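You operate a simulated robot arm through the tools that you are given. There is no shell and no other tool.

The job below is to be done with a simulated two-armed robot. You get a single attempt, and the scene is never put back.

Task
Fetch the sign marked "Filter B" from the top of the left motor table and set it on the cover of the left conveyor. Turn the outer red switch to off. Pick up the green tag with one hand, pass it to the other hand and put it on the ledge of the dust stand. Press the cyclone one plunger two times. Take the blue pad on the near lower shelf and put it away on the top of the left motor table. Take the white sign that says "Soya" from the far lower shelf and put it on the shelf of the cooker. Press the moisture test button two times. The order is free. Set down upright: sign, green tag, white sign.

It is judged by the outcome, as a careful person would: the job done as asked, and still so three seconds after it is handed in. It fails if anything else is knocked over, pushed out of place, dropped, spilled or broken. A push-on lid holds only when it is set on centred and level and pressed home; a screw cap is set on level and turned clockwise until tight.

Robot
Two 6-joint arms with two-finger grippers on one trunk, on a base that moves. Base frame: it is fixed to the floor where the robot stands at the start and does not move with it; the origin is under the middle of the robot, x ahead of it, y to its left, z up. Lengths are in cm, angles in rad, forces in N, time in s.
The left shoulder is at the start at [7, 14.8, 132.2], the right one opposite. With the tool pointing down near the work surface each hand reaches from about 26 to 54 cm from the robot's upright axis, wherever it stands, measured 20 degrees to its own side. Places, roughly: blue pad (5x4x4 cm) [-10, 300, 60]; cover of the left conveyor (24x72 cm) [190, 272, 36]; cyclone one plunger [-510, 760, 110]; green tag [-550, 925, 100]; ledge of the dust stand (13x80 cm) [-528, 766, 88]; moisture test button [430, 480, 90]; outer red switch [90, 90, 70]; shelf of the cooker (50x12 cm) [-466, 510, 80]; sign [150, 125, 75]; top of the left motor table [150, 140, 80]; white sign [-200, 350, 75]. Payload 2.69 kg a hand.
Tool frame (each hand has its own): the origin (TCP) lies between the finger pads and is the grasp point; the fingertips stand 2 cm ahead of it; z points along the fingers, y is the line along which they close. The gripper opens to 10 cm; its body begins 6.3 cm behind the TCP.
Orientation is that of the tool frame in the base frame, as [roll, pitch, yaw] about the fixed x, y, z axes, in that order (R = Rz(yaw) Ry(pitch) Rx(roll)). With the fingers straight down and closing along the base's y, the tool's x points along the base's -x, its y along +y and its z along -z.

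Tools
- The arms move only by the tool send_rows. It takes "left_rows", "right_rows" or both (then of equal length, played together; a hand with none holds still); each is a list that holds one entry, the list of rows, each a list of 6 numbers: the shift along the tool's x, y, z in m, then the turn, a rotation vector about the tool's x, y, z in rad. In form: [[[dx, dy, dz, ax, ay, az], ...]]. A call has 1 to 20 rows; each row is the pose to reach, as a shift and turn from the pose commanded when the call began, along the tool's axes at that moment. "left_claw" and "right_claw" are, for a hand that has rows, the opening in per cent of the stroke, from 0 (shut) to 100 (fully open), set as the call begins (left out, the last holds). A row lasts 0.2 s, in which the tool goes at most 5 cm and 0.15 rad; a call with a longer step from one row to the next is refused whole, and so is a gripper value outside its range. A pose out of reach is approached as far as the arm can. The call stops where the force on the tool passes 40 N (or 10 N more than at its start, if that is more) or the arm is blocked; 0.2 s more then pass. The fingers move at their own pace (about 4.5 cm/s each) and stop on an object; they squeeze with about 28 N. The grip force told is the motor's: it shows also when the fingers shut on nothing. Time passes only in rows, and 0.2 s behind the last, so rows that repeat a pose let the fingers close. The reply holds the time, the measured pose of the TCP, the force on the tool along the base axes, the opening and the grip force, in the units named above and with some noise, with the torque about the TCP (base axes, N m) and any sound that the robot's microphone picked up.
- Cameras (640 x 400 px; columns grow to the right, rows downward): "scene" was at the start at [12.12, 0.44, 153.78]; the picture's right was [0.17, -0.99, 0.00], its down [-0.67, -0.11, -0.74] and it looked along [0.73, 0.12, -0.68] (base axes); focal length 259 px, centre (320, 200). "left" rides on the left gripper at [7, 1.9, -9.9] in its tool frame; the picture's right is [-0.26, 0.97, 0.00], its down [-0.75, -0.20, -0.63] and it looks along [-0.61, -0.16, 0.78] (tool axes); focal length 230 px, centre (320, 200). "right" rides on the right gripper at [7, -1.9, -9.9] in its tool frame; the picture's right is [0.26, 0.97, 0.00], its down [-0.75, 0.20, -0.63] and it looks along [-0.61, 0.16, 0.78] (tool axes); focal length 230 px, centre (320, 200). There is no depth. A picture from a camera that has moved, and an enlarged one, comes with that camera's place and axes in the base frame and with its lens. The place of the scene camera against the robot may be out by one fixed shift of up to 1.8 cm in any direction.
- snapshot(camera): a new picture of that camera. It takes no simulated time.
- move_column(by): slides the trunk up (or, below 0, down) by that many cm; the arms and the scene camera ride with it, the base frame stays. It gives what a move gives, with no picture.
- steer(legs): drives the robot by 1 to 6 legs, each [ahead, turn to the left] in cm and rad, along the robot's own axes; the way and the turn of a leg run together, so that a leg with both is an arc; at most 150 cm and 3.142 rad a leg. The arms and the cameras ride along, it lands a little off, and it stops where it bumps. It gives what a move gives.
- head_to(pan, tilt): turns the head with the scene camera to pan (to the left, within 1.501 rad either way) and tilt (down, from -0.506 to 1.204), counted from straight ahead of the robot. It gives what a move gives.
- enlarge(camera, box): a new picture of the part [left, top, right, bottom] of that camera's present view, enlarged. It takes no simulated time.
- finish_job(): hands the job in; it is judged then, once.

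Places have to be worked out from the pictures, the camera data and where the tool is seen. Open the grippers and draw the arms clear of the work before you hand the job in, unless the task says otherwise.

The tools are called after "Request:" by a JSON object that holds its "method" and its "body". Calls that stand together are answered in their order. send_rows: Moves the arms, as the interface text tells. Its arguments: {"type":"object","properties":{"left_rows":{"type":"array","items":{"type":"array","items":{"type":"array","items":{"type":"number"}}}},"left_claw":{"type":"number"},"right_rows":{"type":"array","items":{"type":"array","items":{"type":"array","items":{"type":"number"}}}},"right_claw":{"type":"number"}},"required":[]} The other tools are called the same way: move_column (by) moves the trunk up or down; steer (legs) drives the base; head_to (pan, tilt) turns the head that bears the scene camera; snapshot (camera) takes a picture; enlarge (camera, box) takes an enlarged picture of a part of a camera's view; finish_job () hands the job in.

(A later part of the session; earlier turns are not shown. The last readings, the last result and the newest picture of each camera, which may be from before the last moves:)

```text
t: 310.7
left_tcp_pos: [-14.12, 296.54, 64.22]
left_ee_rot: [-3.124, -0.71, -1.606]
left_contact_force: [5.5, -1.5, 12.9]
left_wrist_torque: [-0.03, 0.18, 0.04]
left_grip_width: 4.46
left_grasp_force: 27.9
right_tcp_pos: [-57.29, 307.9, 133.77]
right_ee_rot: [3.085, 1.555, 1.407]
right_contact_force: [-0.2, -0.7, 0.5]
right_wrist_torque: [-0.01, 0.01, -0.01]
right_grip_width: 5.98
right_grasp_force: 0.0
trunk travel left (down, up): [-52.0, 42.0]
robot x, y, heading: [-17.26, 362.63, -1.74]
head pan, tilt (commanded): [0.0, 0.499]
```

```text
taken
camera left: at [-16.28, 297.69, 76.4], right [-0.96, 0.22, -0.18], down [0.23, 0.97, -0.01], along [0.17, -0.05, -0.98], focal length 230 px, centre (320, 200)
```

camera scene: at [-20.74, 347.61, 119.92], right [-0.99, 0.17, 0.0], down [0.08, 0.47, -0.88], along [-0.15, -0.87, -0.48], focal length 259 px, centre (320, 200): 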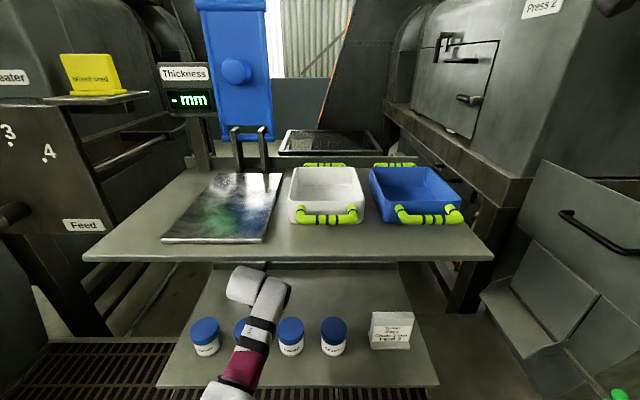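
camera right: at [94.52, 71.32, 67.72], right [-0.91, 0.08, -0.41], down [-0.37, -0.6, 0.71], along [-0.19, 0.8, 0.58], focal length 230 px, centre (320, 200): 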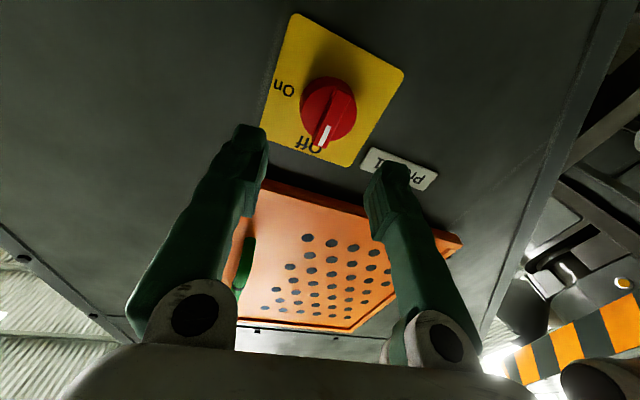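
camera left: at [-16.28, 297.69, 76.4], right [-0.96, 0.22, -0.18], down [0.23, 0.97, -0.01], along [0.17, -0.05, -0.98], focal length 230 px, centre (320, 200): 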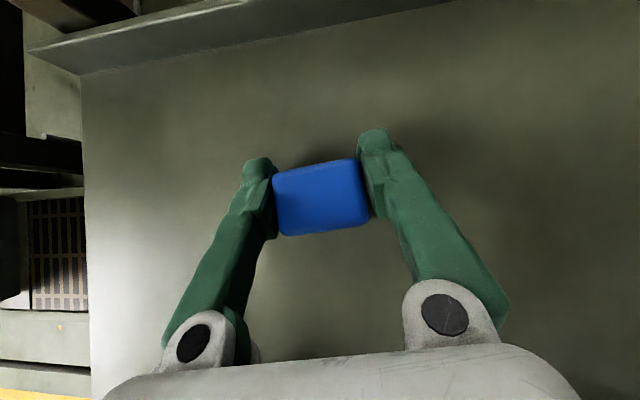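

The pad is held (4.46 cm, 28 N). I lift it while pitching the hand back toward level, as it came in.

Request:
{"method": "send_rows", "body": {"left_rows": [[[0.0065, 0, -0.0076, 0, 0, 0], [0.013, 0, -0.0152, 0, 0, 0], [0.0209, 0, -0.0243, 0, 0.075, 0], [0.0287, 0, -0.0334, 0, 0.15, 0], [0.0365, 0, -0.0424, 0, 0.225, 0], [0.0443, 0, -0.0515, 0, 0.3, 0], [0.0522, 0, -0.0606, 0, 0.375, 0], [0.06, 0, -0.0697, 0, 0.45, 0], [0.0672, 0, -0.0781, 0, 0.525, 0], [0.0737, 0, -0.0857, 0, 0.6, 0], [0.0737, 0, -0.0857, 0, 0.6, 0]]], "left_claw": 0}}

Request:
{"method": "snapshot", "body": {"camera": "left"}}

Request:
{"method": "snapshot", "body": {"camera": "scene"}}

```text
t: 313.1
left_tcp_pos: [-13.64, 295.52, 76.72]
left_ee_rot: [-2.992, -1.335, -1.732]
left_contact_force: [-0.2, -0.1, -0.8]
left_wrist_torque: [0.02, 0.0, 0.01]
left_grip_width: 4.47
left_grasp_force: 27.9
right_tcp_pos: [-57.61, 307.49, 133.55]
right_ee_rot: [3.044, 1.551, 1.368]
right_contact_force: [-0.2, -0.5, 1.1]
right_wrist_torque: [-0.01, 0.03, 0.02]
right_grip_width: 6.0
right_grasp_force: 0.0
trunk travel left (down, up): [-52.0, 42.0]
robot x, y, heading: [-17.12, 362.56, -1.737]
head pan, tilt (commanded): [0.0, 0.499]
```

```text
taken
camera left: at [-15.75, 303.62, 85.91], right [-0.96, 0.08, -0.28], down [0.23, 0.78, -0.58], along [0.18, -0.62, -0.77], focal length 230 px, centre (320, 200)
```

left: 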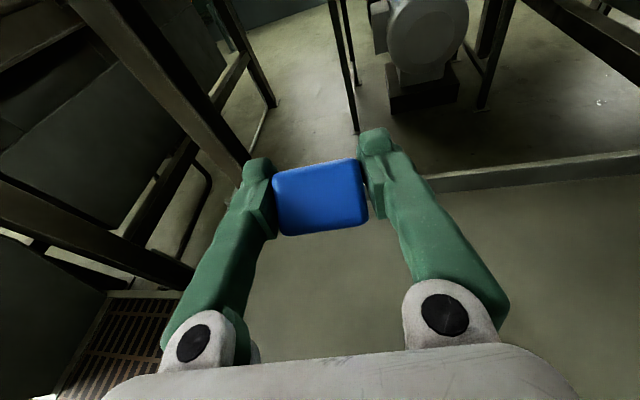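

```text
taken
camera scene: at [-20.75, 347.58, 119.92], right [-0.99, 0.17, 0.0], down [0.08, 0.47, -0.88], along [-0.15, -0.87, -0.48], focal length 259 px, centre (320, 200)
```

scene: 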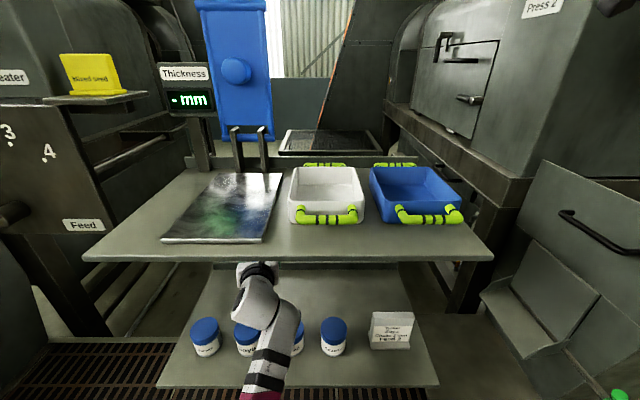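

The pad is clear above the jars and below the upper shelf. I back straight out.

Request:
{"method": "steer", "body": {"legs": [[-45, 0]]}}

Request:
{"method": "snapshot", "body": {"camera": "scene"}}

Request:
{"method": "snapshot", "body": {"camera": "left"}}

```text
t: 315.8
left_tcp_pos: [-5.55, 339.77, 75.83]
left_ee_rot: [-2.975, -1.319, -1.742]
left_contact_force: [-0.3, 0.1, 0.1]
left_wrist_torque: [0.0, 0.02, 0.02]
left_grip_width: 4.47
left_grasp_force: 28.3
right_tcp_pos: [-49.98, 351.76, 133.6]
right_ee_rot: [3.045, 1.551, 1.367]
right_contact_force: [0.6, 0.2, 0.0]
right_wrist_torque: [-0.02, 0.0, 0.02]
right_grip_width: 6.01
right_grasp_force: 0.0
trunk travel left (down, up): [-52.0, 42.0]
robot x, y, heading: [-9.49, 406.98, -1.744]
head pan, tilt (commanded): [0.0, 0.499]
```

```text
taken
camera scene: at [-13.16, 391.72, 119.92], right [-0.99, 0.17, 0.0], down [0.08, 0.47, -0.88], along [-0.15, -0.87, -0.48], focal length 259 px, centre (320, 200)
```

scene: 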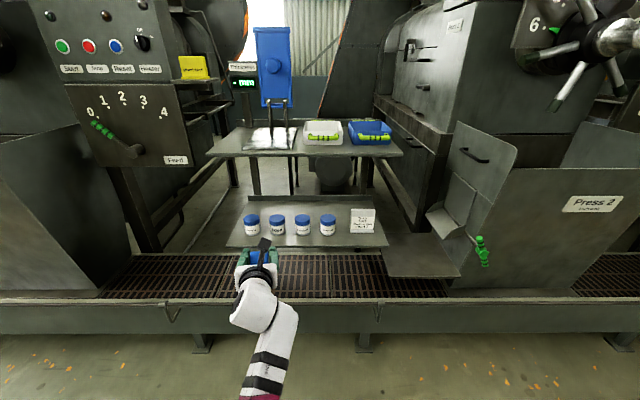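

```text
taken
camera left: at [-7.82, 347.78, 85.18], right [-0.95, 0.07, -0.29], down [0.23, 0.79, -0.56], along [0.19, -0.61, -0.77], focal length 230 px, centre (320, 200)
```

left: 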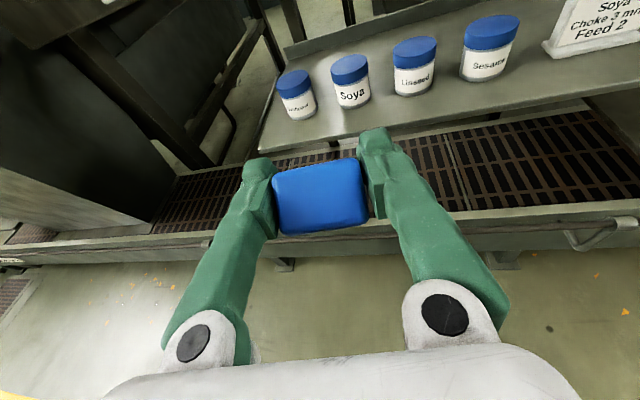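

The pad is out and the jars are undisturbed. I lower the right hand from its raised place, then raise the trunk for travelling back to the motor table.

Request:
{"method": "send_rows", "body": {"right_rows": [[[0.045, 0, 0, 0, 0, 0], [0.09, 0, 0, 0, 0, 0], [0.135, 0, 0, 0, 0, 0], [0.18, 0, 0, 0, 0, 0], [0.225, 0, 0, 0, 0, 0], [0.27, 0, 0, 0, 0, 0], [0.315, 0.01, 0, 0, 0, 0], [0.36, 0.02, 0, 0, 0, 0], [0.405, 0.03, 0, 0, 0, 0], [0.43, 0.04, 0, 0, 0, 0]]]}}

Request:
{"method": "move_column", "body": {"by": 34}}

Request:
{"method": "steer", "body": {"legs": [[0, 1.83], [150, 0]]}}

Request:
{"method": "head_to", "body": {"pan": 0.0, "tilt": 0.45}}

Request:
{"method": "snapshot", "body": {"camera": "scene"}}

```text
t: 318.0
left_tcp_pos: [-5.25, 339.77, 75.99]
left_ee_rot: [-2.962, -1.319, -1.753]
left_contact_force: [0.9, 0.3, -0.7]
left_wrist_torque: [-0.01, 0.0, 0.02]
left_grip_width: 4.46
left_grasp_force: 28.0
right_tcp_pos: [-53.7, 346.75, 88.16]
right_ee_rot: [-2.897, 1.559, 1.726]
right_contact_force: [-0.6, 0.3, 0.2]
right_wrist_torque: [-0.01, -0.01, -0.01]
right_grip_width: 5.98
right_grasp_force: 0.1
right hand out of reach, approached as far as the arm can: row 1, 2, 3, 4, 5, 6, 7, 8, 9, 10
trunk travel left (down, up): [-52.0, 42.0]
robot x, y, heading: [-9.43, 406.73, -1.744]
head pan, tilt (commanded): [0.0, 0.499]
```

```text
t: 321.3
left_tcp_pos: [-5.39, 339.72, 110.04]
left_ee_rot: [-2.96, -1.319, -1.756]
left_contact_force: [-0.6, 0.3, -0.4]
left_wrist_torque: [0.06, 0.02, 0.02]
left_grip_width: 4.45
left_grasp_force: 27.5
right_tcp_pos: [-53.68, 346.87, 122.15]
right_ee_rot: [-2.974, 1.557, 1.653]
right_contact_force: [0.4, 1.1, 0.1]
right_wrist_torque: [0.01, 0.0, -0.03]
right_grip_width: 6.01
right_grasp_force: 0.0
trunk travel left (down, up): [-86.0, 8.0]
robot x, y, heading: [-9.71, 406.5, -1.745]
head pan, tilt (commanded): [0.0, 0.499]
```

```text
t: 333.2
left_tcp_pos: [203.33, 441.68, 109.94]
left_ee_rot: [-2.959, -1.319, 0.071]
left_contact_force: [0.2, -0.3, -1.2]
left_wrist_torque: [-0.02, -0.01, -0.02]
left_grip_width: 4.47
left_grasp_force: 28.0
right_tcp_pos: [208.85, 393.23, 122.12]
right_ee_rot: [-2.961, 1.557, -2.791]
right_contact_force: [0.5, 0.6, 0.2]
right_wrist_torque: [0.0, 0.0, 0.0]
right_grip_width: 6.0
right_grasp_force: 0.0
trunk travel left (down, up): [-86.0, 8.0]
robot x, y, heading: [139.84, 420.38, 0.085]
head pan, tilt (commanded): [0.0, 0.499]
```

```text
t: 333.8
left_tcp_pos: [203.37, 441.88, 110.05]
left_ee_rot: [-2.954, -1.319, 0.066]
left_contact_force: [-1.5, 1.0, 0.1]
left_wrist_torque: [0.04, 0.01, -0.01]
left_grip_width: 4.49
left_grasp_force: 27.9
right_tcp_pos: [208.76, 393.18, 122.14]
right_ee_rot: [-2.963, 1.557, -2.792]
right_contact_force: [0.1, -0.6, -0.7]
right_wrist_torque: [0.01, -0.01, 0.0]
right_grip_width: 5.99
right_grasp_force: 0.0
trunk travel left (down, up): [-86.0, 8.0]
robot x, y, heading: [139.59, 420.99, 0.086]
head pan, tilt (commanded): [0.0, 0.45]
```

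```text
taken
camera scene: at [152.87, 420.92, 154.37], right [0.09, -1.0, 0.0], down [-0.43, -0.04, -0.9], along [0.9, 0.08, -0.44], focal length 259 px, centre (320, 200)
```

scene: 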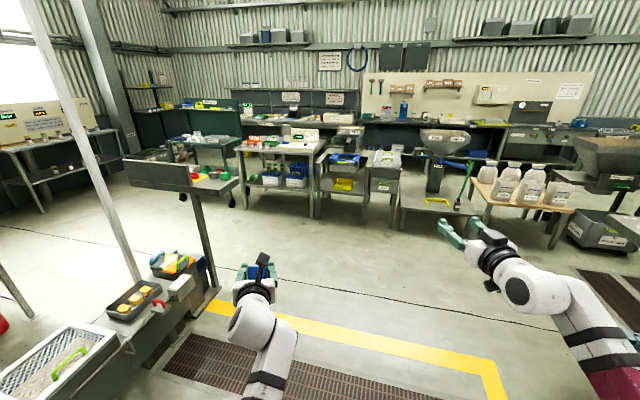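

I retrace my way: east to the corridor, then south past the e-stop post.

Request:
{"method": "steer", "body": {"legs": [[0, -0.213], [150, 0], [14, 0], [0, -1.455]]}}

Request:
{"method": "snapshot", "body": {"camera": "scene"}}

```text
t: 346.5
left_tcp_pos: [318.5, 333.93, 109.84]
left_ee_rot: [-2.956, -1.318, -1.598]
left_contact_force: [-0.7, 1.2, -0.6]
left_wrist_torque: [0.01, -0.01, -0.05]
left_grip_width: 4.46
left_grasp_force: 27.6
right_tcp_pos: [269.38, 332.99, 122.18]
right_ee_rot: [-2.958, 1.555, 1.831]
right_contact_force: [-0.1, 0.4, 0.7]
right_wrist_torque: [0.0, -0.02, 0.01]
right_grip_width: 6.0
right_grasp_force: 0.1
trunk travel left (down, up): [-86.0, 8.0]
robot x, y, heading: [303.25, 399.06, -1.58]
head pan, tilt (commanded): [0.0, 0.45]
```

```text
taken
camera scene: at [301.97, 383.99, 154.36], right [-1.0, 0.01, 0.0], down [0.0, 0.44, -0.9], along [-0.01, -0.9, -0.44], focal length 259 px, centre (320, 200)
```

scene: 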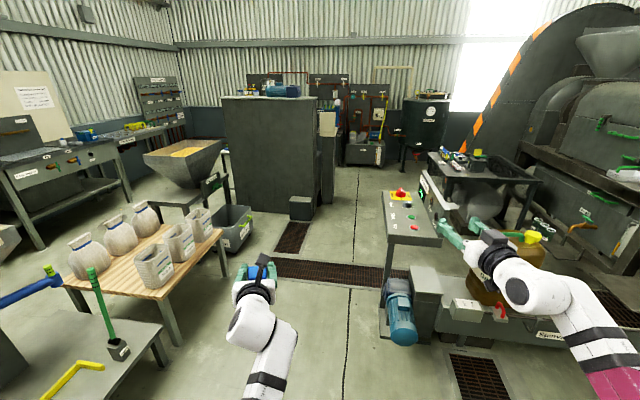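

The corridor looks as before. I drive south through it, keeping slightly east of the e-stop post, then turn toward the motor table.

Request:
{"method": "steer", "body": {"legs": [[0, 0.035], [150, 0], [16, 0], [0, -0.53]]}}

Request:
{"method": "snapshot", "body": {"camera": "scene"}}

```text
t: 356.9
left_tcp_pos: [289.55, 168.21, 109.64]
left_ee_rot: [-2.952, -1.316, -2.095]
left_contact_force: [-0.3, -0.3, -0.6]
left_wrist_torque: [0.0, 0.0, 0.01]
left_grip_width: 4.44
left_grasp_force: 28.2
right_tcp_pos: [245.99, 190.75, 122.07]
right_ee_rot: [-2.947, 1.557, 1.347]
right_contact_force: [0.4, -0.2, 0.6]
right_wrist_torque: [0.02, 0.02, -0.01]
right_grip_width: 6.02
right_grasp_force: 0.0
trunk travel left (down, up): [-86.0, 8.0]
robot x, y, heading: [307.16, 233.14, -2.08]
head pan, tilt (commanded): [0.0, 0.45]
```

```text
taken
camera scene: at [299.14, 219.45, 154.36], right [-0.88, 0.48, 0.0], down [0.21, 0.38, -0.9], along [-0.43, -0.79, -0.44], focal length 259 px, centre (320, 200)
```

scene: 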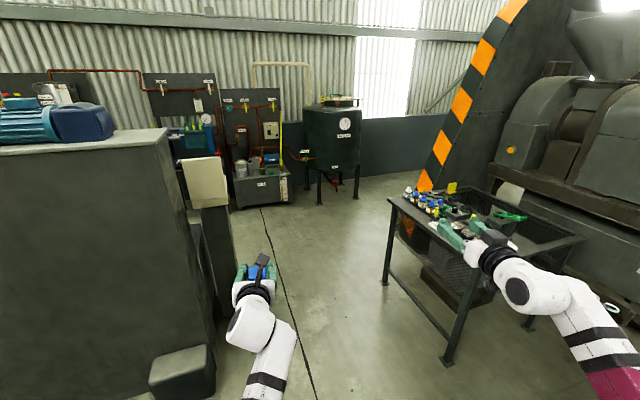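

Request:
{"method": "steer", "body": {"legs": [[0, -0.075], [74, 0], [0, -1.15]]}}

Request:
{"method": "head_to", "body": {"pan": 0.0, "tilt": 0.65}}

Request:
{"method": "snapshot", "body": {"camera": "scene"}}

```text
t: 364.2
left_tcp_pos: [200.12, 166.97, 109.72]
left_ee_rot: [-2.945, -1.316, 2.95]
left_contact_force: [-0.4, -0.4, -0.5]
left_wrist_torque: [-0.02, 0.01, 0.01]
left_grip_width: 4.46
left_grasp_force: 28.0
right_tcp_pos: [206.87, 215.68, 122.15]
right_ee_rot: [-2.978, 1.555, 0.079]
right_contact_force: [1.1, -0.5, 0.3]
right_wrist_torque: [0.0, 0.0, -0.02]
right_grip_width: 5.99
right_grasp_force: 0.1
trunk travel left (down, up): [-86.0, 8.0]
robot x, y, heading: [266.62, 171.83, 2.976]
head pan, tilt (commanded): [0.0, 0.45]
```

```text
t: 364.9
left_tcp_pos: [200.11, 167.11, 109.57]
left_ee_rot: [-2.943, -1.315, 2.947]
left_contact_force: [0.4, 0.7, -0.8]
left_wrist_torque: [0.0, -0.01, -0.01]
left_grip_width: 4.44
left_grasp_force: 28.2
right_tcp_pos: [207.07, 215.73, 122.09]
right_ee_rot: [-3.015, 1.557, 0.045]
right_contact_force: [-0.9, 0.6, 0.1]
right_wrist_torque: [0.0, 0.0, 0.04]
right_grip_width: 5.98
right_grasp_force: 0.1
trunk travel left (down, up): [-86.0, 8.0]
robot x, y, heading: [267.24, 171.66, 2.978]
head pan, tilt (commanded): [0.0, 0.649]
```

```text
taken
camera scene: at [252.19, 173.23, 152.59], right [0.17, 0.99, 0.0], down [0.6, -0.1, -0.8], along [-0.79, 0.13, -0.6], focal length 259 px, centre (320, 200)
```

scene: 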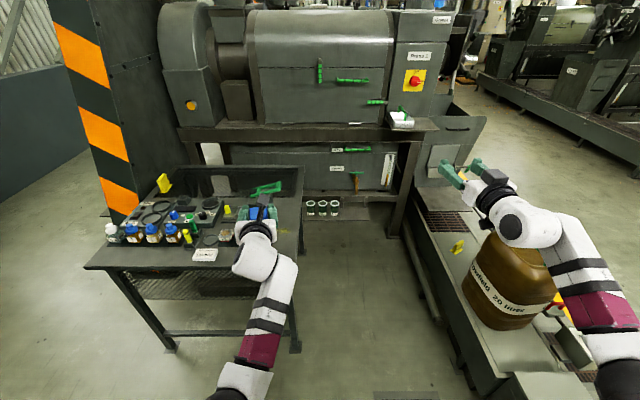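

I can see the Filter B sign still standing on the conveyor cover. I zoom in on the free strip at the table's right end to choose the spot for the pad.

Request:
{"method": "enlarge", "body": {"camera": "scene", "box": [80, 150, 320, 310]}}

```text
2.50 times, centred on (200, 230) of scene
camera zoom: at [252.19, 173.23, 152.59], right [0.17, 0.99, 0.0], down [0.6, -0.1, -0.8], along [-0.79, 0.13, -0.6], focal length 647 px, centre (620, 125)
```

zoom: 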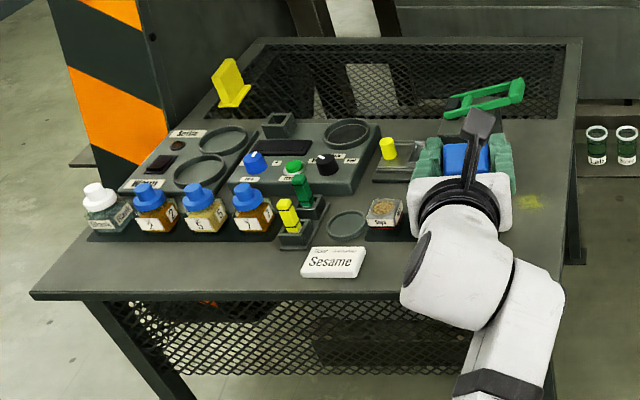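

The free strip at the table's right end is centred near [169, 173.5]. I drive 30 cm so the pad is over it, then lower the trunk 25 cm.

Request:
{"method": "steer", "body": {"legs": [[30, 0]]}}

Request:
{"method": "move_column", "body": {"by": -22}}

Request:
{"method": "snapshot", "body": {"camera": "left"}}

Request:
{"method": "snapshot", "body": {"camera": "scene"}}

```text
t: 367.0
left_tcp_pos: [170.51, 172.02, 109.71]
left_ee_rot: [-2.945, -1.316, 2.949]
left_contact_force: [0.4, 0.9, -0.8]
left_wrist_torque: [-0.02, 0.0, -0.01]
left_grip_width: 4.47
left_grasp_force: 28.0
right_tcp_pos: [177.56, 220.62, 122.27]
right_ee_rot: [-2.965, 1.558, 0.093]
right_contact_force: [0.6, 0.1, 0.2]
right_wrist_torque: [-0.01, 0.0, 0.04]
right_grip_width: 6.01
right_grasp_force: 0.0
trunk travel left (down, up): [-86.0, 8.0]
robot x, y, heading: [237.24, 177.17, 2.974]
head pan, tilt (commanded): [0.0, 0.649]
```

```text
t: 369.3
left_tcp_pos: [170.42, 172.05, 87.71]
left_ee_rot: [-2.944, -1.315, 2.948]
left_contact_force: [0.7, -0.3, -1.0]
left_wrist_torque: [-0.01, 0.03, 0.01]
left_grip_width: 4.49
left_grasp_force: 27.7
right_tcp_pos: [177.33, 220.7, 100.16]
right_ee_rot: [-3.002, 1.556, 0.058]
right_contact_force: [0.0, -0.3, -0.1]
right_wrist_torque: [-0.02, 0.0, -0.02]
right_grip_width: 6.0
right_grasp_force: 0.1
trunk travel left (down, up): [-64.0, 30.0]
robot x, y, heading: [237.3, 176.29, 2.976]
head pan, tilt (commanded): [0.0, 0.649]
```

```text
taken
camera left: at [178.15, 174.37, 96.91], right [0.07, 0.95, -0.3], down [0.8, -0.23, -0.56], along [-0.6, -0.2, -0.77], focal length 230 px, centre (320, 200)
```

left: 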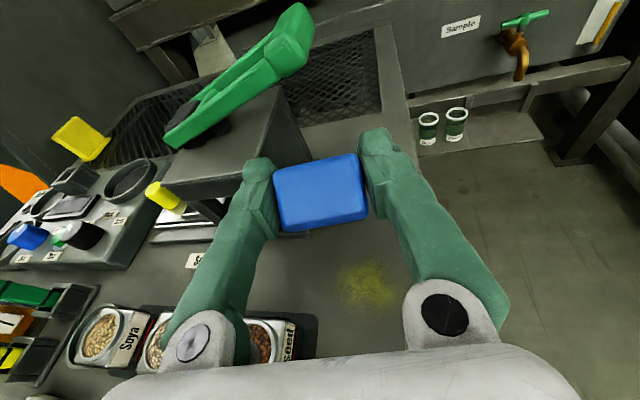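

```text
taken
camera scene: at [222.6, 178.2, 130.59], right [0.17, 0.99, 0.0], down [0.6, -0.1, -0.8], along [-0.79, 0.13, -0.6], focal length 259 px, centre (320, 200)
```

scene: 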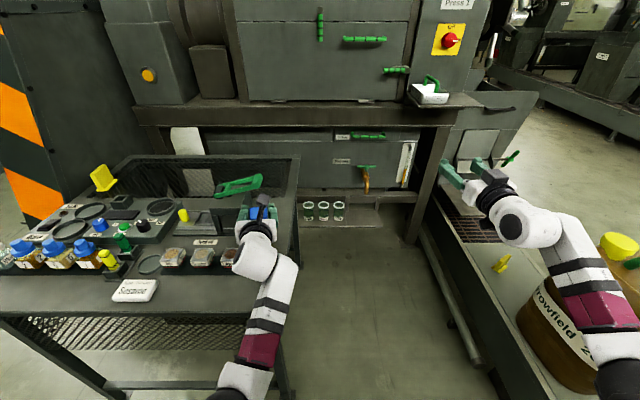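

The pad is over the strip near the yellow stain. I shift 1.7 cm right, pitch the hand down and lower to about 2 cm above the table.

Request:
{"method": "send_rows", "body": {"left_rows": [[[-0.009, 0.0026, 0.002, 0, -0.0756, 0], [-0.018, 0.0052, 0.004, 0, -0.1512, 0], [-0.027, 0.0078, 0.006, 0, -0.2268, 0], [-0.036, 0.0104, 0.008, 0, -0.3024, 0], [-0.045, 0.013, 0.01, 0, -0.378, 0], [-0.054, 0.0156, 0.012, 0, -0.4536, 0], [-0.063, 0.0182, 0.014, 0, -0.5292, 0], [-0.0722, 0.0207, 0.0165, 0, -0.605, 0], [-0.0722, 0.0207, 0.0165, 0, -0.605, 0]]], "left_claw": 0}}

Request:
{"method": "snapshot", "body": {"camera": "left"}}

```text
t: 371.3
left_tcp_pos: [170.68, 173.71, 80.15]
left_ee_rot: [-3.078, -0.711, 3.096]
left_contact_force: [0.8, -0.2, 0.0]
left_wrist_torque: [-0.03, -0.01, 0.03]
left_grip_width: 4.47
left_grasp_force: 28.2
right_tcp_pos: [177.29, 220.76, 100.15]
right_ee_rot: [-3.004, 1.557, 0.055]
right_contact_force: [-0.3, 0.7, 0.2]
right_wrist_torque: [-0.02, -0.02, 0.01]
right_grip_width: 6.0
right_grasp_force: 0.1
trunk travel left (down, up): [-64.0, 30.0]
robot x, y, heading: [237.36, 176.78, 2.977]
head pan, tilt (commanded): [0.0, 0.649]
```

```text
taken
camera left: at [171.73, 176.26, 92.26], right [0.2, 0.96, -0.22], down [0.98, -0.2, -0.01], along [-0.05, -0.21, -0.98], focal length 230 px, centre (320, 200)
```

left: 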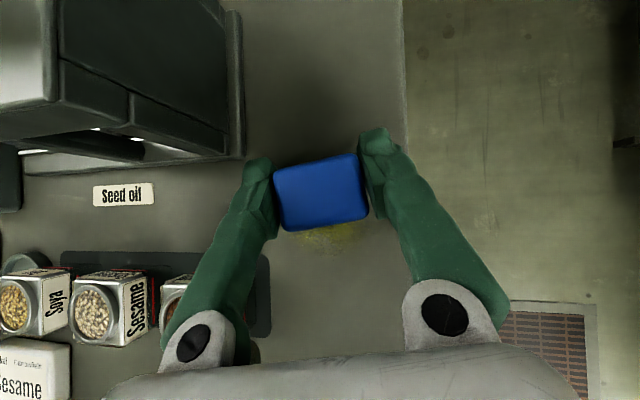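

Good spot. I descend slowly in 2.5 mm rows until the pad touches the table.

Request:
{"method": "send_rows", "body": {"left_rows": [[[-0.0016, 0, 0.0019, 0, 0, 0], [-0.0033, 0, 0.0038, 0, 0, 0], [-0.0049, 0, 0.0057, 0, 0, 0], [-0.0065, 0, 0.0076, 0, 0, 0], [-0.0082, 0, 0.0095, 0, 0, 0], [-0.0098, 0, 0.0114, 0, 0, 0]]], "left_claw": 0}}

```text
t: 372.7
left_tcp_pos: [170.56, 173.62, 78.6]
left_ee_rot: [-3.075, -0.714, 3.097]
left_contact_force: [-0.3, -0.1, -0.8]
left_wrist_torque: [0.0, 0.0, 0.0]
left_grip_width: 4.46
left_grasp_force: 27.9
right_tcp_pos: [177.29, 220.68, 100.22]
right_ee_rot: [-3.008, 1.557, 0.052]
right_contact_force: [-0.3, -1.0, 0.4]
right_wrist_torque: [-0.02, 0.01, 0.02]
right_grip_width: 6.03
right_grasp_force: 0.0
trunk travel left (down, up): [-64.0, 30.0]
robot x, y, heading: [237.2, 177.26, 2.977]
head pan, tilt (commanded): [0.0, 0.649]
```

Request:
{"method": "send_rows", "body": {"left_rows": [[[-0.0016, 0, 0.0019, 0, 0, 0], [-0.0033, 0, 0.0038, 0, 0, 0], [-0.0049, 0, 0.0057, 0, 0, 0], [-0.0065, 0, 0.0076, 0, 0, 0]]], "left_claw": 0}}

```text
t: 373.7
left_tcp_pos: [170.67, 173.61, 78.25]
left_ee_rot: [-3.078, -0.729, 3.095]
left_contact_force: [-7.3, -0.4, 26.7]
left_wrist_torque: [0.43, -0.25, 0.13]
left_grip_width: 4.47
left_grasp_force: 28.4
right_tcp_pos: [177.75, 220.77, 100.41]
right_ee_rot: [-2.991, 1.562, 0.068]
right_contact_force: [0.5, 0.4, -0.7]
right_wrist_torque: [0.02, 0.0, 0.01]
right_grip_width: 6.01
right_grasp_force: 0.0
trunk travel left (down, up): [-64.0, 30.0]
robot x, y, heading: [237.43, 176.87, 2.97]
head pan, tilt (commanded): [0.0, 0.649]
```

Contact at z=78.3. I ease up 5 mm and open the fingers.

Request:
{"method": "send_rows", "body": {"left_rows": [[[0.0033, 0, -0.0038, 0, 0, 0], [0.0033, 0, -0.0038, 0, 0, 0]]], "left_claw": 0}}

Request:
{"method": "send_rows", "body": {"left_rows": [[[0, 0, 0, 0, 0, 0], [0, 0, 0, 0, 0, 0], [0, 0, 0, 0, 0, 0]]], "left_claw": 66}}

Request:
{"method": "snapshot", "body": {"camera": "left"}}

```text
t: 374.3
left_tcp_pos: [170.66, 173.66, 78.29]
left_ee_rot: [-3.076, -0.718, 3.095]
left_contact_force: [-7.3, 0.4, 16.3]
left_wrist_torque: [0.45, 0.08, 0.14]
left_grip_width: 4.46
left_grasp_force: 27.2
right_tcp_pos: [177.56, 220.83, 100.17]
right_ee_rot: [-2.994, 1.56, 0.067]
right_contact_force: [-0.4, -0.4, 0.4]
right_wrist_torque: [0.0, 0.02, -0.01]
right_grip_width: 6.0
right_grasp_force: 0.1
trunk travel left (down, up): [-64.0, 30.0]
robot x, y, heading: [237.0, 176.56, 2.971]
head pan, tilt (commanded): [0.0, 0.649]
```

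```text
t: 375.1
left_tcp_pos: [170.87, 173.25, 78.47]
left_ee_rot: [-3.074, -0.717, 3.098]
left_contact_force: [-2.0, -15.1, 17.4]
left_wrist_torque: [0.22, 0.08, 0.14]
left_grip_width: 5.43
left_grasp_force: 0.1
right_tcp_pos: [177.58, 220.59, 100.41]
right_ee_rot: [-2.639, 1.561, 0.422]
right_contact_force: [0.5, 0.6, -0.5]
right_wrist_torque: [-0.04, 0.01, 0.02]
right_grip_width: 5.99
right_grasp_force: 0.2
trunk travel left (down, up): [-64.0, 30.0]
robot x, y, heading: [237.32, 177.02, 2.977]
head pan, tilt (commanded): [0.0, 0.649]
```

```text
taken
camera left: at [171.92, 175.83, 90.43], right [0.2, 0.96, -0.22], down [0.98, -0.2, -0.01], along [-0.05, -0.21, -0.98], focal length 230 px, centre (320, 200)
```

left: 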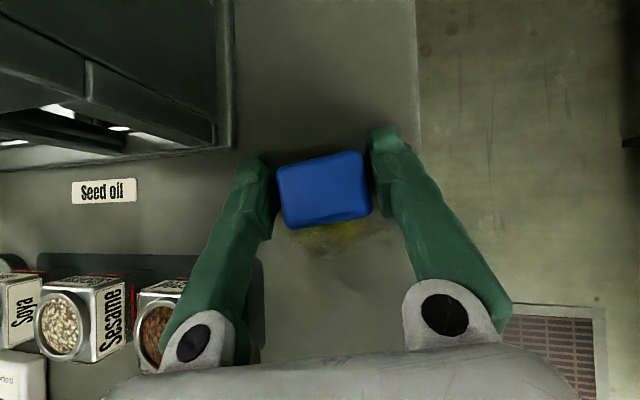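

The fingertips still press on the table, hindering the opening. I rise slightly so they open freely.

Request:
{"method": "send_rows", "body": {"left_rows": [[[0.0033, 0, -0.0038, 0, 0, 0], [0.0065, 0, -0.0076, 0, 0, 0], [0.0065, 0, -0.0076, 0, 0, 0]]], "left_claw": 66}}

Request:
{"method": "snapshot", "body": {"camera": "left"}}

```text
t: 375.9
left_tcp_pos: [170.72, 173.59, 79.1]
left_ee_rot: [-3.077, -0.711, 3.099]
left_contact_force: [-0.3, -0.1, -0.2]
left_wrist_torque: [0.0, 0.0, 0.01]
left_grip_width: 6.59
left_grasp_force: 0.1
right_tcp_pos: [177.25, 220.55, 100.12]
right_ee_rot: [-2.978, 1.556, 0.083]
right_contact_force: [-0.4, 0.5, -0.3]
right_wrist_torque: [0.03, 0.01, 0.0]
right_grip_width: 6.01
right_grasp_force: 0.0
trunk travel left (down, up): [-64.0, 30.0]
robot x, y, heading: [237.08, 176.78, 2.974]
head pan, tilt (commanded): [0.0, 0.649]
```

```text
taken
camera left: at [171.71, 176.01, 91.13], right [0.2, 0.96, -0.22], down [0.98, -0.2, 0.0], along [-0.05, -0.21, -0.98], focal length 230 px, centre (320, 200)
```

left: 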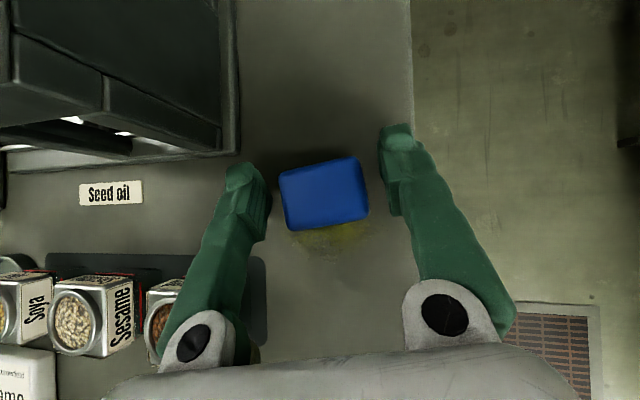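

The pad rests on the table, free of the fingers. I raise the trunk straight up and check.

Request:
{"method": "move_column", "body": {"by": 28}}

Request:
{"method": "snapshot", "body": {"camera": "left"}}

Request:
{"method": "steer", "body": {"legs": [[-28, 0]]}}

Request:
{"method": "enlarge", "body": {"camera": "scene", "box": [80, 130, 340, 310]}}

```text
t: 378.7
left_tcp_pos: [170.64, 173.64, 107.18]
left_ee_rot: [-3.076, -0.714, 3.095]
left_contact_force: [0.0, -0.3, 0.0]
left_wrist_torque: [0.0, 0.0, -0.01]
left_grip_width: 6.58
left_grasp_force: 0.1
right_tcp_pos: [177.39, 220.71, 128.16]
right_ee_rot: [-3.007, 1.556, 0.053]
right_contact_force: [0.3, 1.0, -0.3]
right_wrist_torque: [0.02, 0.06, -0.01]
right_grip_width: 5.99
right_grasp_force: 0.2
trunk travel left (down, up): [-92.0, 2.0]
robot x, y, heading: [237.38, 176.66, 2.973]
head pan, tilt (commanded): [0.0, 0.649]
```

```text
taken
camera left: at [171.68, 176.22, 119.2], right [0.2, 0.96, -0.22], down [0.98, -0.2, -0.01], along [-0.05, -0.21, -0.98], focal length 230 px, centre (320, 200)
```

left: 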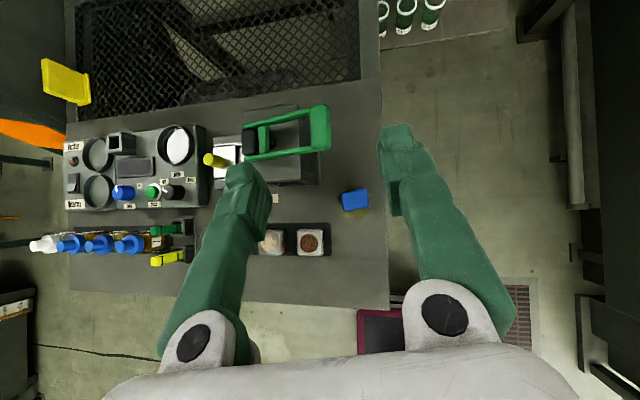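

```text
t: 380.7
left_tcp_pos: [197.76, 168.93, 106.83]
left_ee_rot: [-3.075, -0.71, 3.098]
left_contact_force: [-0.4, -0.3, -0.4]
left_wrist_torque: [0.03, -0.02, 0.03]
left_grip_width: 6.59
left_grasp_force: 0.1
right_tcp_pos: [204.26, 215.93, 127.94]
right_ee_rot: [-3.083, 1.553, -0.021]
right_contact_force: [-0.2, -0.9, 0.9]
right_wrist_torque: [0.04, 0.01, 0.05]
right_grip_width: 6.0
right_grasp_force: 0.0
trunk travel left (down, up): [-92.0, 2.0]
robot x, y, heading: [264.75, 172.17, 2.981]
head pan, tilt (commanded): [0.0, 0.649]
```

```text
2.22 times, centred on (210, 220) of scene
camera zoom: at [249.57, 173.65, 158.53], right [0.16, 0.99, 0.0], down [0.6, -0.1, -0.79], along [-0.78, 0.13, -0.61], focal length 575 px, centre (564, 156)
```

zoom: 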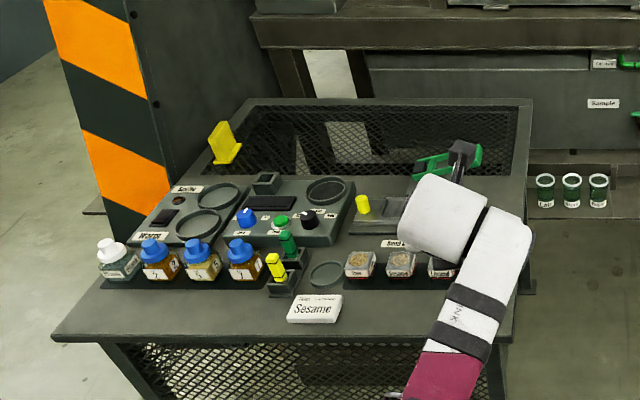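

The pad lies on the table top. Now I work my way back around to the corridor, minding my rear near the cabinet.

Request:
{"method": "steer", "body": {"legs": [[16, 0], [0, -1.41], [-32, 0], [0, -0.75]]}}

Request:
{"method": "steer", "body": {"legs": [[60, 0], [0, 0.38], [62, 0], [0, 0.37]]}}

Request:
{"method": "snapshot", "body": {"camera": "scene"}}

```text
t: 389.3
left_tcp_pos: [283.52, 199.83, 107.02]
left_ee_rot: [-3.077, -0.712, 0.927]
left_contact_force: [-0.2, 0.8, -0.1]
left_wrist_torque: [0.01, 0.01, -0.04]
left_grip_width: 6.59
left_grasp_force: 0.1
right_tcp_pos: [318.52, 167.81, 128.26]
right_ee_rot: [-3.006, 1.558, -2.114]
right_contact_force: [0.2, 0.8, 0.3]
right_wrist_torque: [0.0, 0.01, 0.0]
right_grip_width: 6.0
right_grasp_force: 0.0
trunk travel left (down, up): [-92.0, 2.0]
robot x, y, heading: [248.29, 142.9, 0.801]
head pan, tilt (commanded): [0.0, 0.649]
```

```text
t: 398.1
left_tcp_pos: [300.01, 309.29, 107.13]
left_ee_rot: [-3.075, -0.714, 1.681]
left_contact_force: [0.7, -0.3, 0.4]
left_wrist_torque: [0.01, 0.05, 0.03]
left_grip_width: 6.58
left_grasp_force: 0.0
right_tcp_pos: [347.55, 309.98, 128.09]
right_ee_rot: [-3.133, 1.559, -1.49]
right_contact_force: [-0.2, -0.7, 0.2]
right_wrist_torque: [0.0, -0.02, 0.03]
right_grip_width: 6.01
right_grasp_force: 0.0
trunk travel left (down, up): [-92.0, 2.0]
robot x, y, heading: [313.42, 243.67, 1.56]
head pan, tilt (commanded): [0.0, 0.649]
```

```text
taken
camera scene: at [312.68, 256.69, 158.59], right [1.0, -0.01, 0.0], down [-0.01, -0.6, -0.8], along [0.01, 0.8, -0.6], focal length 259 px, centre (320, 200)
```

scene: 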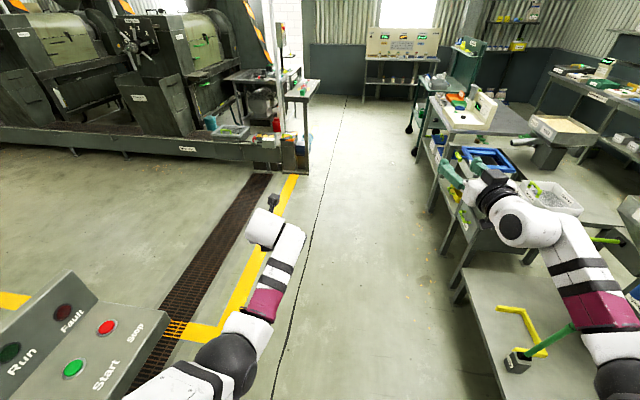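

The corridor is clear. I drive north, then west along the open floor toward the far stand.

Request:
{"method": "steer", "body": {"legs": [[150, 0], [0, 1.51], [150, 0], [150, 0], [150, 0]]}}

Request:
{"method": "head_to", "body": {"pan": 0.7, "tilt": 0.4}}

Request:
{"method": "snapshot", "body": {"camera": "scene"}}

```text
t: 430.3
left_tcp_pos: [-197.45, 413.01, 107.08]
left_ee_rot: [-3.075, -0.714, -3.066]
left_contact_force: [0.1, -0.6, 0.2]
left_wrist_torque: [0.02, -0.02, 0.01]
left_grip_width: 6.6
left_grasp_force: 0.0
right_tcp_pos: [-196.52, 460.42, 128.07]
right_ee_rot: [-3.005, 1.556, 0.178]
right_contact_force: [0.7, -0.4, -0.6]
right_wrist_torque: [0.01, -0.02, 0.0]
right_grip_width: 5.99
right_grasp_force: 0.1
trunk travel left (down, up): [-92.0, 2.0]
robot x, y, heading: [-131.73, 424.0, 3.097]
head pan, tilt (commanded): [0.0, 0.649]
```

```text
t: 431.4
left_tcp_pos: [-197.5, 413.03, 107.11]
left_ee_rot: [-3.075, -0.714, -3.067]
left_contact_force: [-0.7, -1.6, 0.2]
left_wrist_torque: [0.03, -0.02, -0.03]
left_grip_width: 6.58
left_grasp_force: 0.0
right_tcp_pos: [-196.52, 460.5, 128.07]
right_ee_rot: [-3.019, 1.558, 0.163]
right_contact_force: [0.1, 0.2, -0.1]
right_wrist_torque: [0.04, 0.0, -0.01]
right_grip_width: 5.99
right_grasp_force: 0.1
trunk travel left (down, up): [-92.0, 2.0]
robot x, y, heading: [-131.61, 424.26, 3.093]
head pan, tilt (commanded): [0.7, 0.4]
```

```text
taken
camera scene: at [-145.32, 417.79, 160.83], right [-0.61, 0.79, 0.0], down [0.31, 0.24, -0.92], along [-0.73, -0.56, -0.39], focal length 259 px, centre (320, 200)
```

scene: 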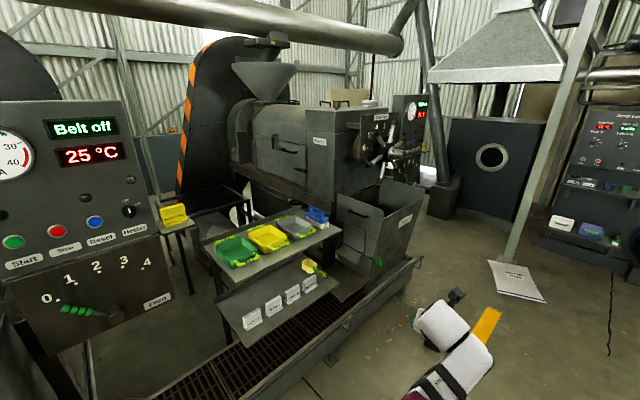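

The far stand's lower shelf holds a row of white tickets. I zoom in to read them.

Request:
{"method": "enlarge", "body": {"camera": "scene", "box": [190, 200, 350, 340]}}

Request:
{"method": "enlarge", "body": {"camera": "scene", "box": [225, 255, 335, 340]}}

```text
2.86 times, centred on (270, 270) of scene
camera zoom: at [-145.32, 417.79, 160.83], right [-0.61, 0.79, 0.0], down [0.31, 0.24, -0.92], along [-0.73, -0.56, -0.39], focal length 739 px, centre (463, 0)
```

zoom: 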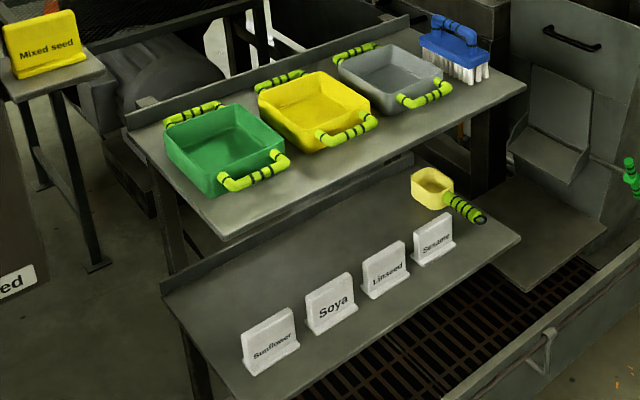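

```text
4.71 times, centred on (280, 298) of scene
camera zoom: at [-145.32, 417.79, 160.83], right [-0.61, 0.79, 0.0], down [0.31, 0.24, -0.92], along [-0.73, -0.56, -0.39], focal length 1217 px, centre (508, -259)
```

zoom: 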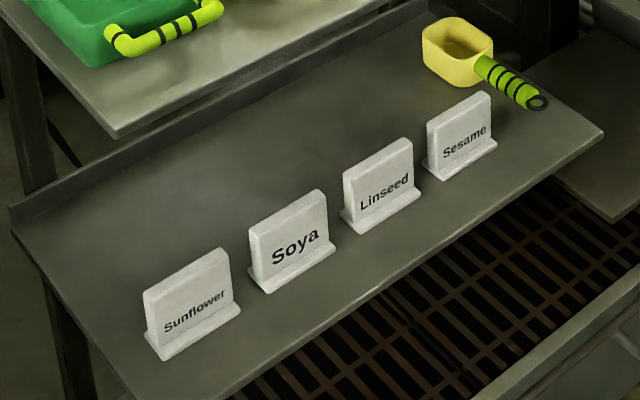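

The "Soya" ticket is second from the left, about [-206, 344], on the lower shelf under the upper one. I lower the trunk, raise the right hand out of the way and level the left tool for reaching in.

Request:
{"method": "move_column", "body": {"by": -40}}

Request:
{"method": "send_rows", "body": {"left_rows": [[[0.003, 0, -0.003, 0, 0.08, 0], [0.006, 0, -0.006, 0, 0.16, 0], [0.009, 0, -0.009, 0, 0.24, 0], [0.012, 0, -0.012, 0, 0.32, 0], [0.015, 0, -0.015, 0, 0.4, 0], [0.018, 0, -0.018, 0, 0.48, 0], [0.021, 0, -0.021, 0, 0.56, 0], [0.021, 0, -0.024, 0, 0.62, 0], [0.021, 0, -0.024, 0, 0.62, 0], [0.021, 0, -0.024, 0, 0.62, 0]]], "left_claw": 95, "right_rows": [[[-0.045, 0, 0, 0, 0, 0], [-0.09, 0, 0, 0, 0, 0], [-0.135, 0, 0, 0, 0, 0], [-0.18, 0, 0, 0, 0, 0], [-0.225, 0, 0, 0, 0, 0], [-0.27, 0, 0, 0, 0, 0], [-0.315, 0, 0, 0, 0, 0], [-0.36, 0, 0, 0, 0, 0], [-0.405, 0, 0, 0, 0, 0], [-0.45, 0, 0, 0, 0, 0]]]}}

Request:
{"method": "steer", "body": {"legs": [[0, -0.27], [77, 0], [0, 1.735]]}}

Request:
{"method": "head_to", "body": {"pan": 0.0, "tilt": 0.5}}

Request:
{"method": "snapshot", "body": {"camera": "scene"}}

Request:
{"method": "snapshot", "body": {"camera": "left"}}

```text
t: 435.2
left_tcp_pos: [-197.52, 412.84, 67.21]
left_ee_rot: [-3.075, -0.713, -3.066]
left_contact_force: [0.9, -0.1, -0.2]
left_wrist_torque: [0.01, -0.01, 0.02]
left_grip_width: 6.6
left_grasp_force: 0.1
right_tcp_pos: [-196.55, 460.37, 88.08]
right_ee_rot: [-3.009, 1.557, 0.171]
right_contact_force: [-0.8, 0.1, -0.6]
right_wrist_torque: [-0.01, 0.0, -0.01]
right_grip_width: 5.99
right_grasp_force: 0.1
trunk travel left (down, up): [-52.0, 42.0]
robot x, y, heading: [-131.93, 424.1, 3.096]
head pan, tilt (commanded): [0.7, 0.4]
```

```text
t: 437.4
left_tcp_pos: [-197.35, 412.85, 70.5]
left_ee_rot: [-2.941, -1.331, 3.065]
left_contact_force: [0.4, -0.2, -0.7]
left_wrist_torque: [0.01, -0.03, -0.02]
left_grip_width: 9.48
left_grasp_force: 0.1
right_tcp_pos: [-196.34, 459.67, 133.17]
right_ee_rot: [-2.168, 1.56, 1.012]
right_contact_force: [0.3, 0.2, 1.2]
right_wrist_torque: [0.01, -0.06, -0.09]
right_grip_width: 6.0
right_grasp_force: 0.1
right hand out of reach, approached as far as the arm can: row 1, 2, 3, 4, 5, 6, 10
trunk travel left (down, up): [-52.0, 42.0]
robot x, y, heading: [-131.95, 423.83, 3.098]
head pan, tilt (commanded): [0.7, 0.4]
```

```text
t: 446.7
left_tcp_pos: [-201.26, 381.67, 70.49]
left_ee_rot: [-2.936, -1.331, -1.761]
left_contact_force: [-0.4, -0.3, -0.3]
left_wrist_torque: [0.01, 0.02, 0.01]
left_grip_width: 9.5
left_grasp_force: 0.1
right_tcp_pos: [-247.59, 387.32, 132.72]
right_ee_rot: [-2.997, 1.559, 1.647]
right_contact_force: [1.2, -0.8, -0.3]
right_wrist_torque: [0.01, -0.02, -0.02]
right_grip_width: 5.98
right_grasp_force: 0.0
trunk travel left (down, up): [-52.0, 42.0]
robot x, y, heading: [-205.13, 448.37, -1.719]
head pan, tilt (commanded): [0.7, 0.4]
```

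```text
t: 447.7
left_tcp_pos: [-201.05, 381.51, 70.43]
left_ee_rot: [-2.928, -1.332, -1.763]
left_contact_force: [-0.2, -0.1, 0.1]
left_wrist_torque: [0.02, 0.0, -0.02]
left_grip_width: 9.49
left_grasp_force: 0.1
right_tcp_pos: [-247.64, 387.4, 132.84]
right_ee_rot: [-3.022, 1.558, 1.624]
right_contact_force: [-0.5, 0.2, 0.6]
right_wrist_torque: [-0.02, 0.0, -0.03]
right_grip_width: 6.0
right_grasp_force: 0.1
trunk travel left (down, up): [-52.0, 42.0]
robot x, y, heading: [-205.06, 448.29, -1.724]
head pan, tilt (commanded): [0.0, 0.499]
```

```text
taken
camera scene: at [-208.3, 433.22, 119.92], right [-0.99, 0.15, 0.0], down [0.07, 0.47, -0.88], along [-0.13, -0.87, -0.48], focal length 259 px, centre (320, 200)
```

scene: 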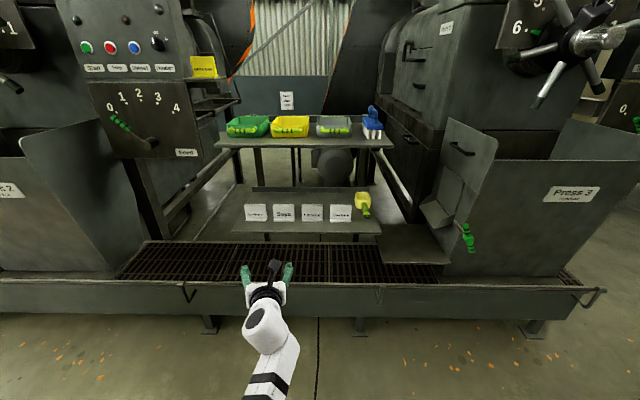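

```text
taken
camera left: at [-203.61, 389.62, 79.57], right [-0.95, 0.05, -0.3], down [0.22, 0.79, -0.57], along [0.21, -0.61, -0.76], focal length 230 px, centre (320, 200)
```

left: 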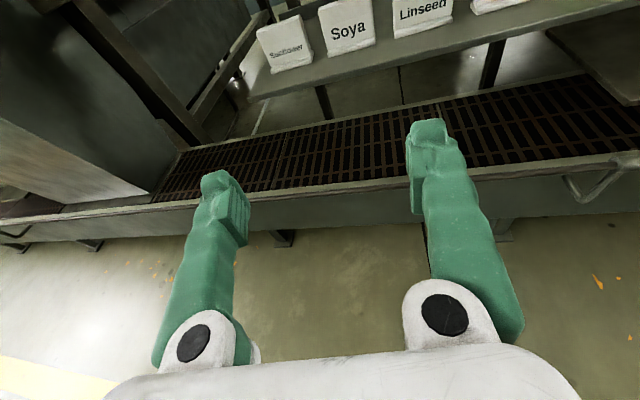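

I zoom in on the tickets from the front and with the left camera to measure the Soya one.

Request:
{"method": "enlarge", "body": {"camera": "scene", "box": [220, 130, 400, 240]}}

Request:
{"method": "enlarge", "body": {"camera": "left", "box": [220, 0, 500, 110]}}

```text
3.56 times, centred on (310, 185) of scene
camera zoom: at [-208.3, 433.22, 119.92], right [-0.99, 0.15, 0.0], down [0.07, 0.47, -0.88], along [-0.13, -0.87, -0.48], focal length 920 px, centre (356, 253)
```

zoom: 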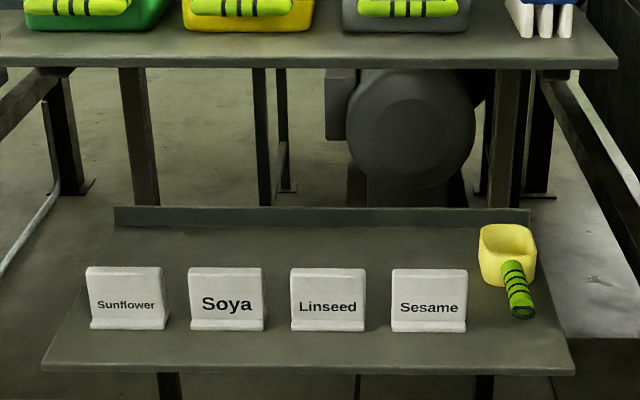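

```text
2.29 times, centred on (360, 55) of left
camera zoom: at [-203.61, 389.62, 79.57], right [-0.95, 0.05, -0.3], down [0.22, 0.79, -0.57], along [0.21, -0.61, -0.76], focal length 526 px, centre (229, 531)
```

zoom: 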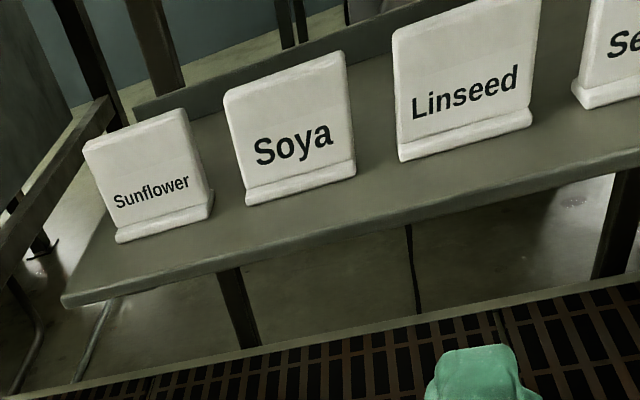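

The tickets stand only about 2.5 cm apart, so I must grip the Soya plate by its thickness, from above-front. Here at the standoff I roll and tilt the left hand so the fingers close fore-aft, tilted 0.5 rad.

Request:
{"method": "send_rows", "body": {"left_rows": [[[0.0068, -0.0011, -0.0058, 0.042, -0.065, -0.1165], [0.0136, -0.0022, -0.0117, 0.084, -0.13, -0.233], [0.0204, -0.0033, -0.0175, 0.126, -0.195, -0.3494], [0.0272, -0.0044, -0.0233, 0.168, -0.26, -0.4659], [0.034, -0.0055, -0.0292, 0.2104, -0.325, -0.5824], [0.0408, -0.0066, -0.035, 0.2525, -0.39, -0.6989], [0.0475, -0.0077, -0.0408, 0.2946, -0.4548, -0.8153], [0.0543, -0.0088, -0.0467, 0.3367, -0.5198, -0.9318], [0.0611, -0.0099, -0.0525, 0.3788, -0.5848, -1.0483], [0.0679, -0.011, -0.0583, 0.4208, -0.6498, -1.1648], [0.0747, -0.0121, -0.0642, 0.4629, -0.7147, -1.2812], [0.0815, -0.0132, -0.07, 0.505, -0.7797, -1.3977], [0.0815, -0.0132, -0.07, 0.505, -0.7797, -1.3977]]], "left_claw": 60}}

Request:
{"method": "snapshot", "body": {"camera": "left"}}

Request:
{"method": "snapshot", "body": {"camera": "scene"}}

```text
t: 450.5
left_tcp_pos: [-200.26, 386.54, 80.1]
left_ee_rot: [2.641, 0.0, -0.166]
left_contact_force: [0.3, -0.3, -0.2]
left_wrist_torque: [0.0, -0.01, 0.02]
left_grip_width: 6.0
left_grasp_force: 0.2
right_tcp_pos: [-247.7, 387.27, 132.81]
right_ee_rot: [-3.042, 1.558, 1.603]
right_contact_force: [0.7, 0.0, 0.9]
right_wrist_torque: [-0.01, 0.01, 0.01]
right_grip_width: 5.99
right_grasp_force: 0.0
trunk travel left (down, up): [-52.0, 42.0]
robot x, y, heading: [-205.1, 447.96, -1.727]
head pan, tilt (commanded): [0.0, 0.499]
```

```text
taken
camera left: at [-193.02, 388.49, 89.77], right [-0.39, -0.79, 0.46], down [-0.66, 0.59, 0.46], along [-0.64, -0.13, -0.76], focal length 230 px, centre (320, 200)
```

left: 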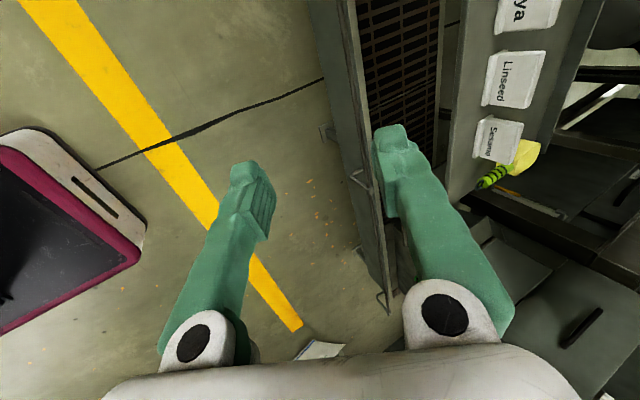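

```text
taken
camera scene: at [-208.34, 433.22, 119.92], right [-0.99, 0.15, 0.0], down [0.07, 0.47, -0.88], along [-0.13, -0.87, -0.48], focal length 259 px, centre (320, 200)
```

scene: 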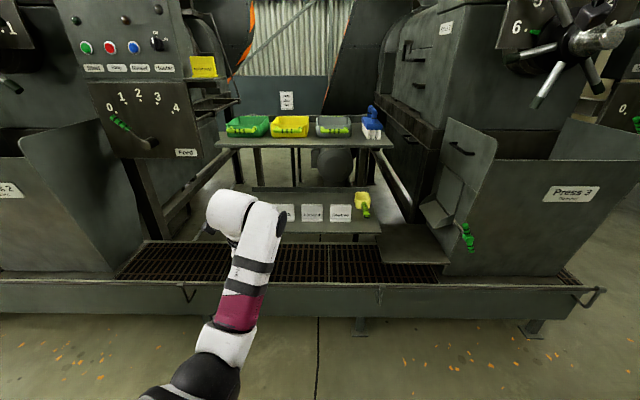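

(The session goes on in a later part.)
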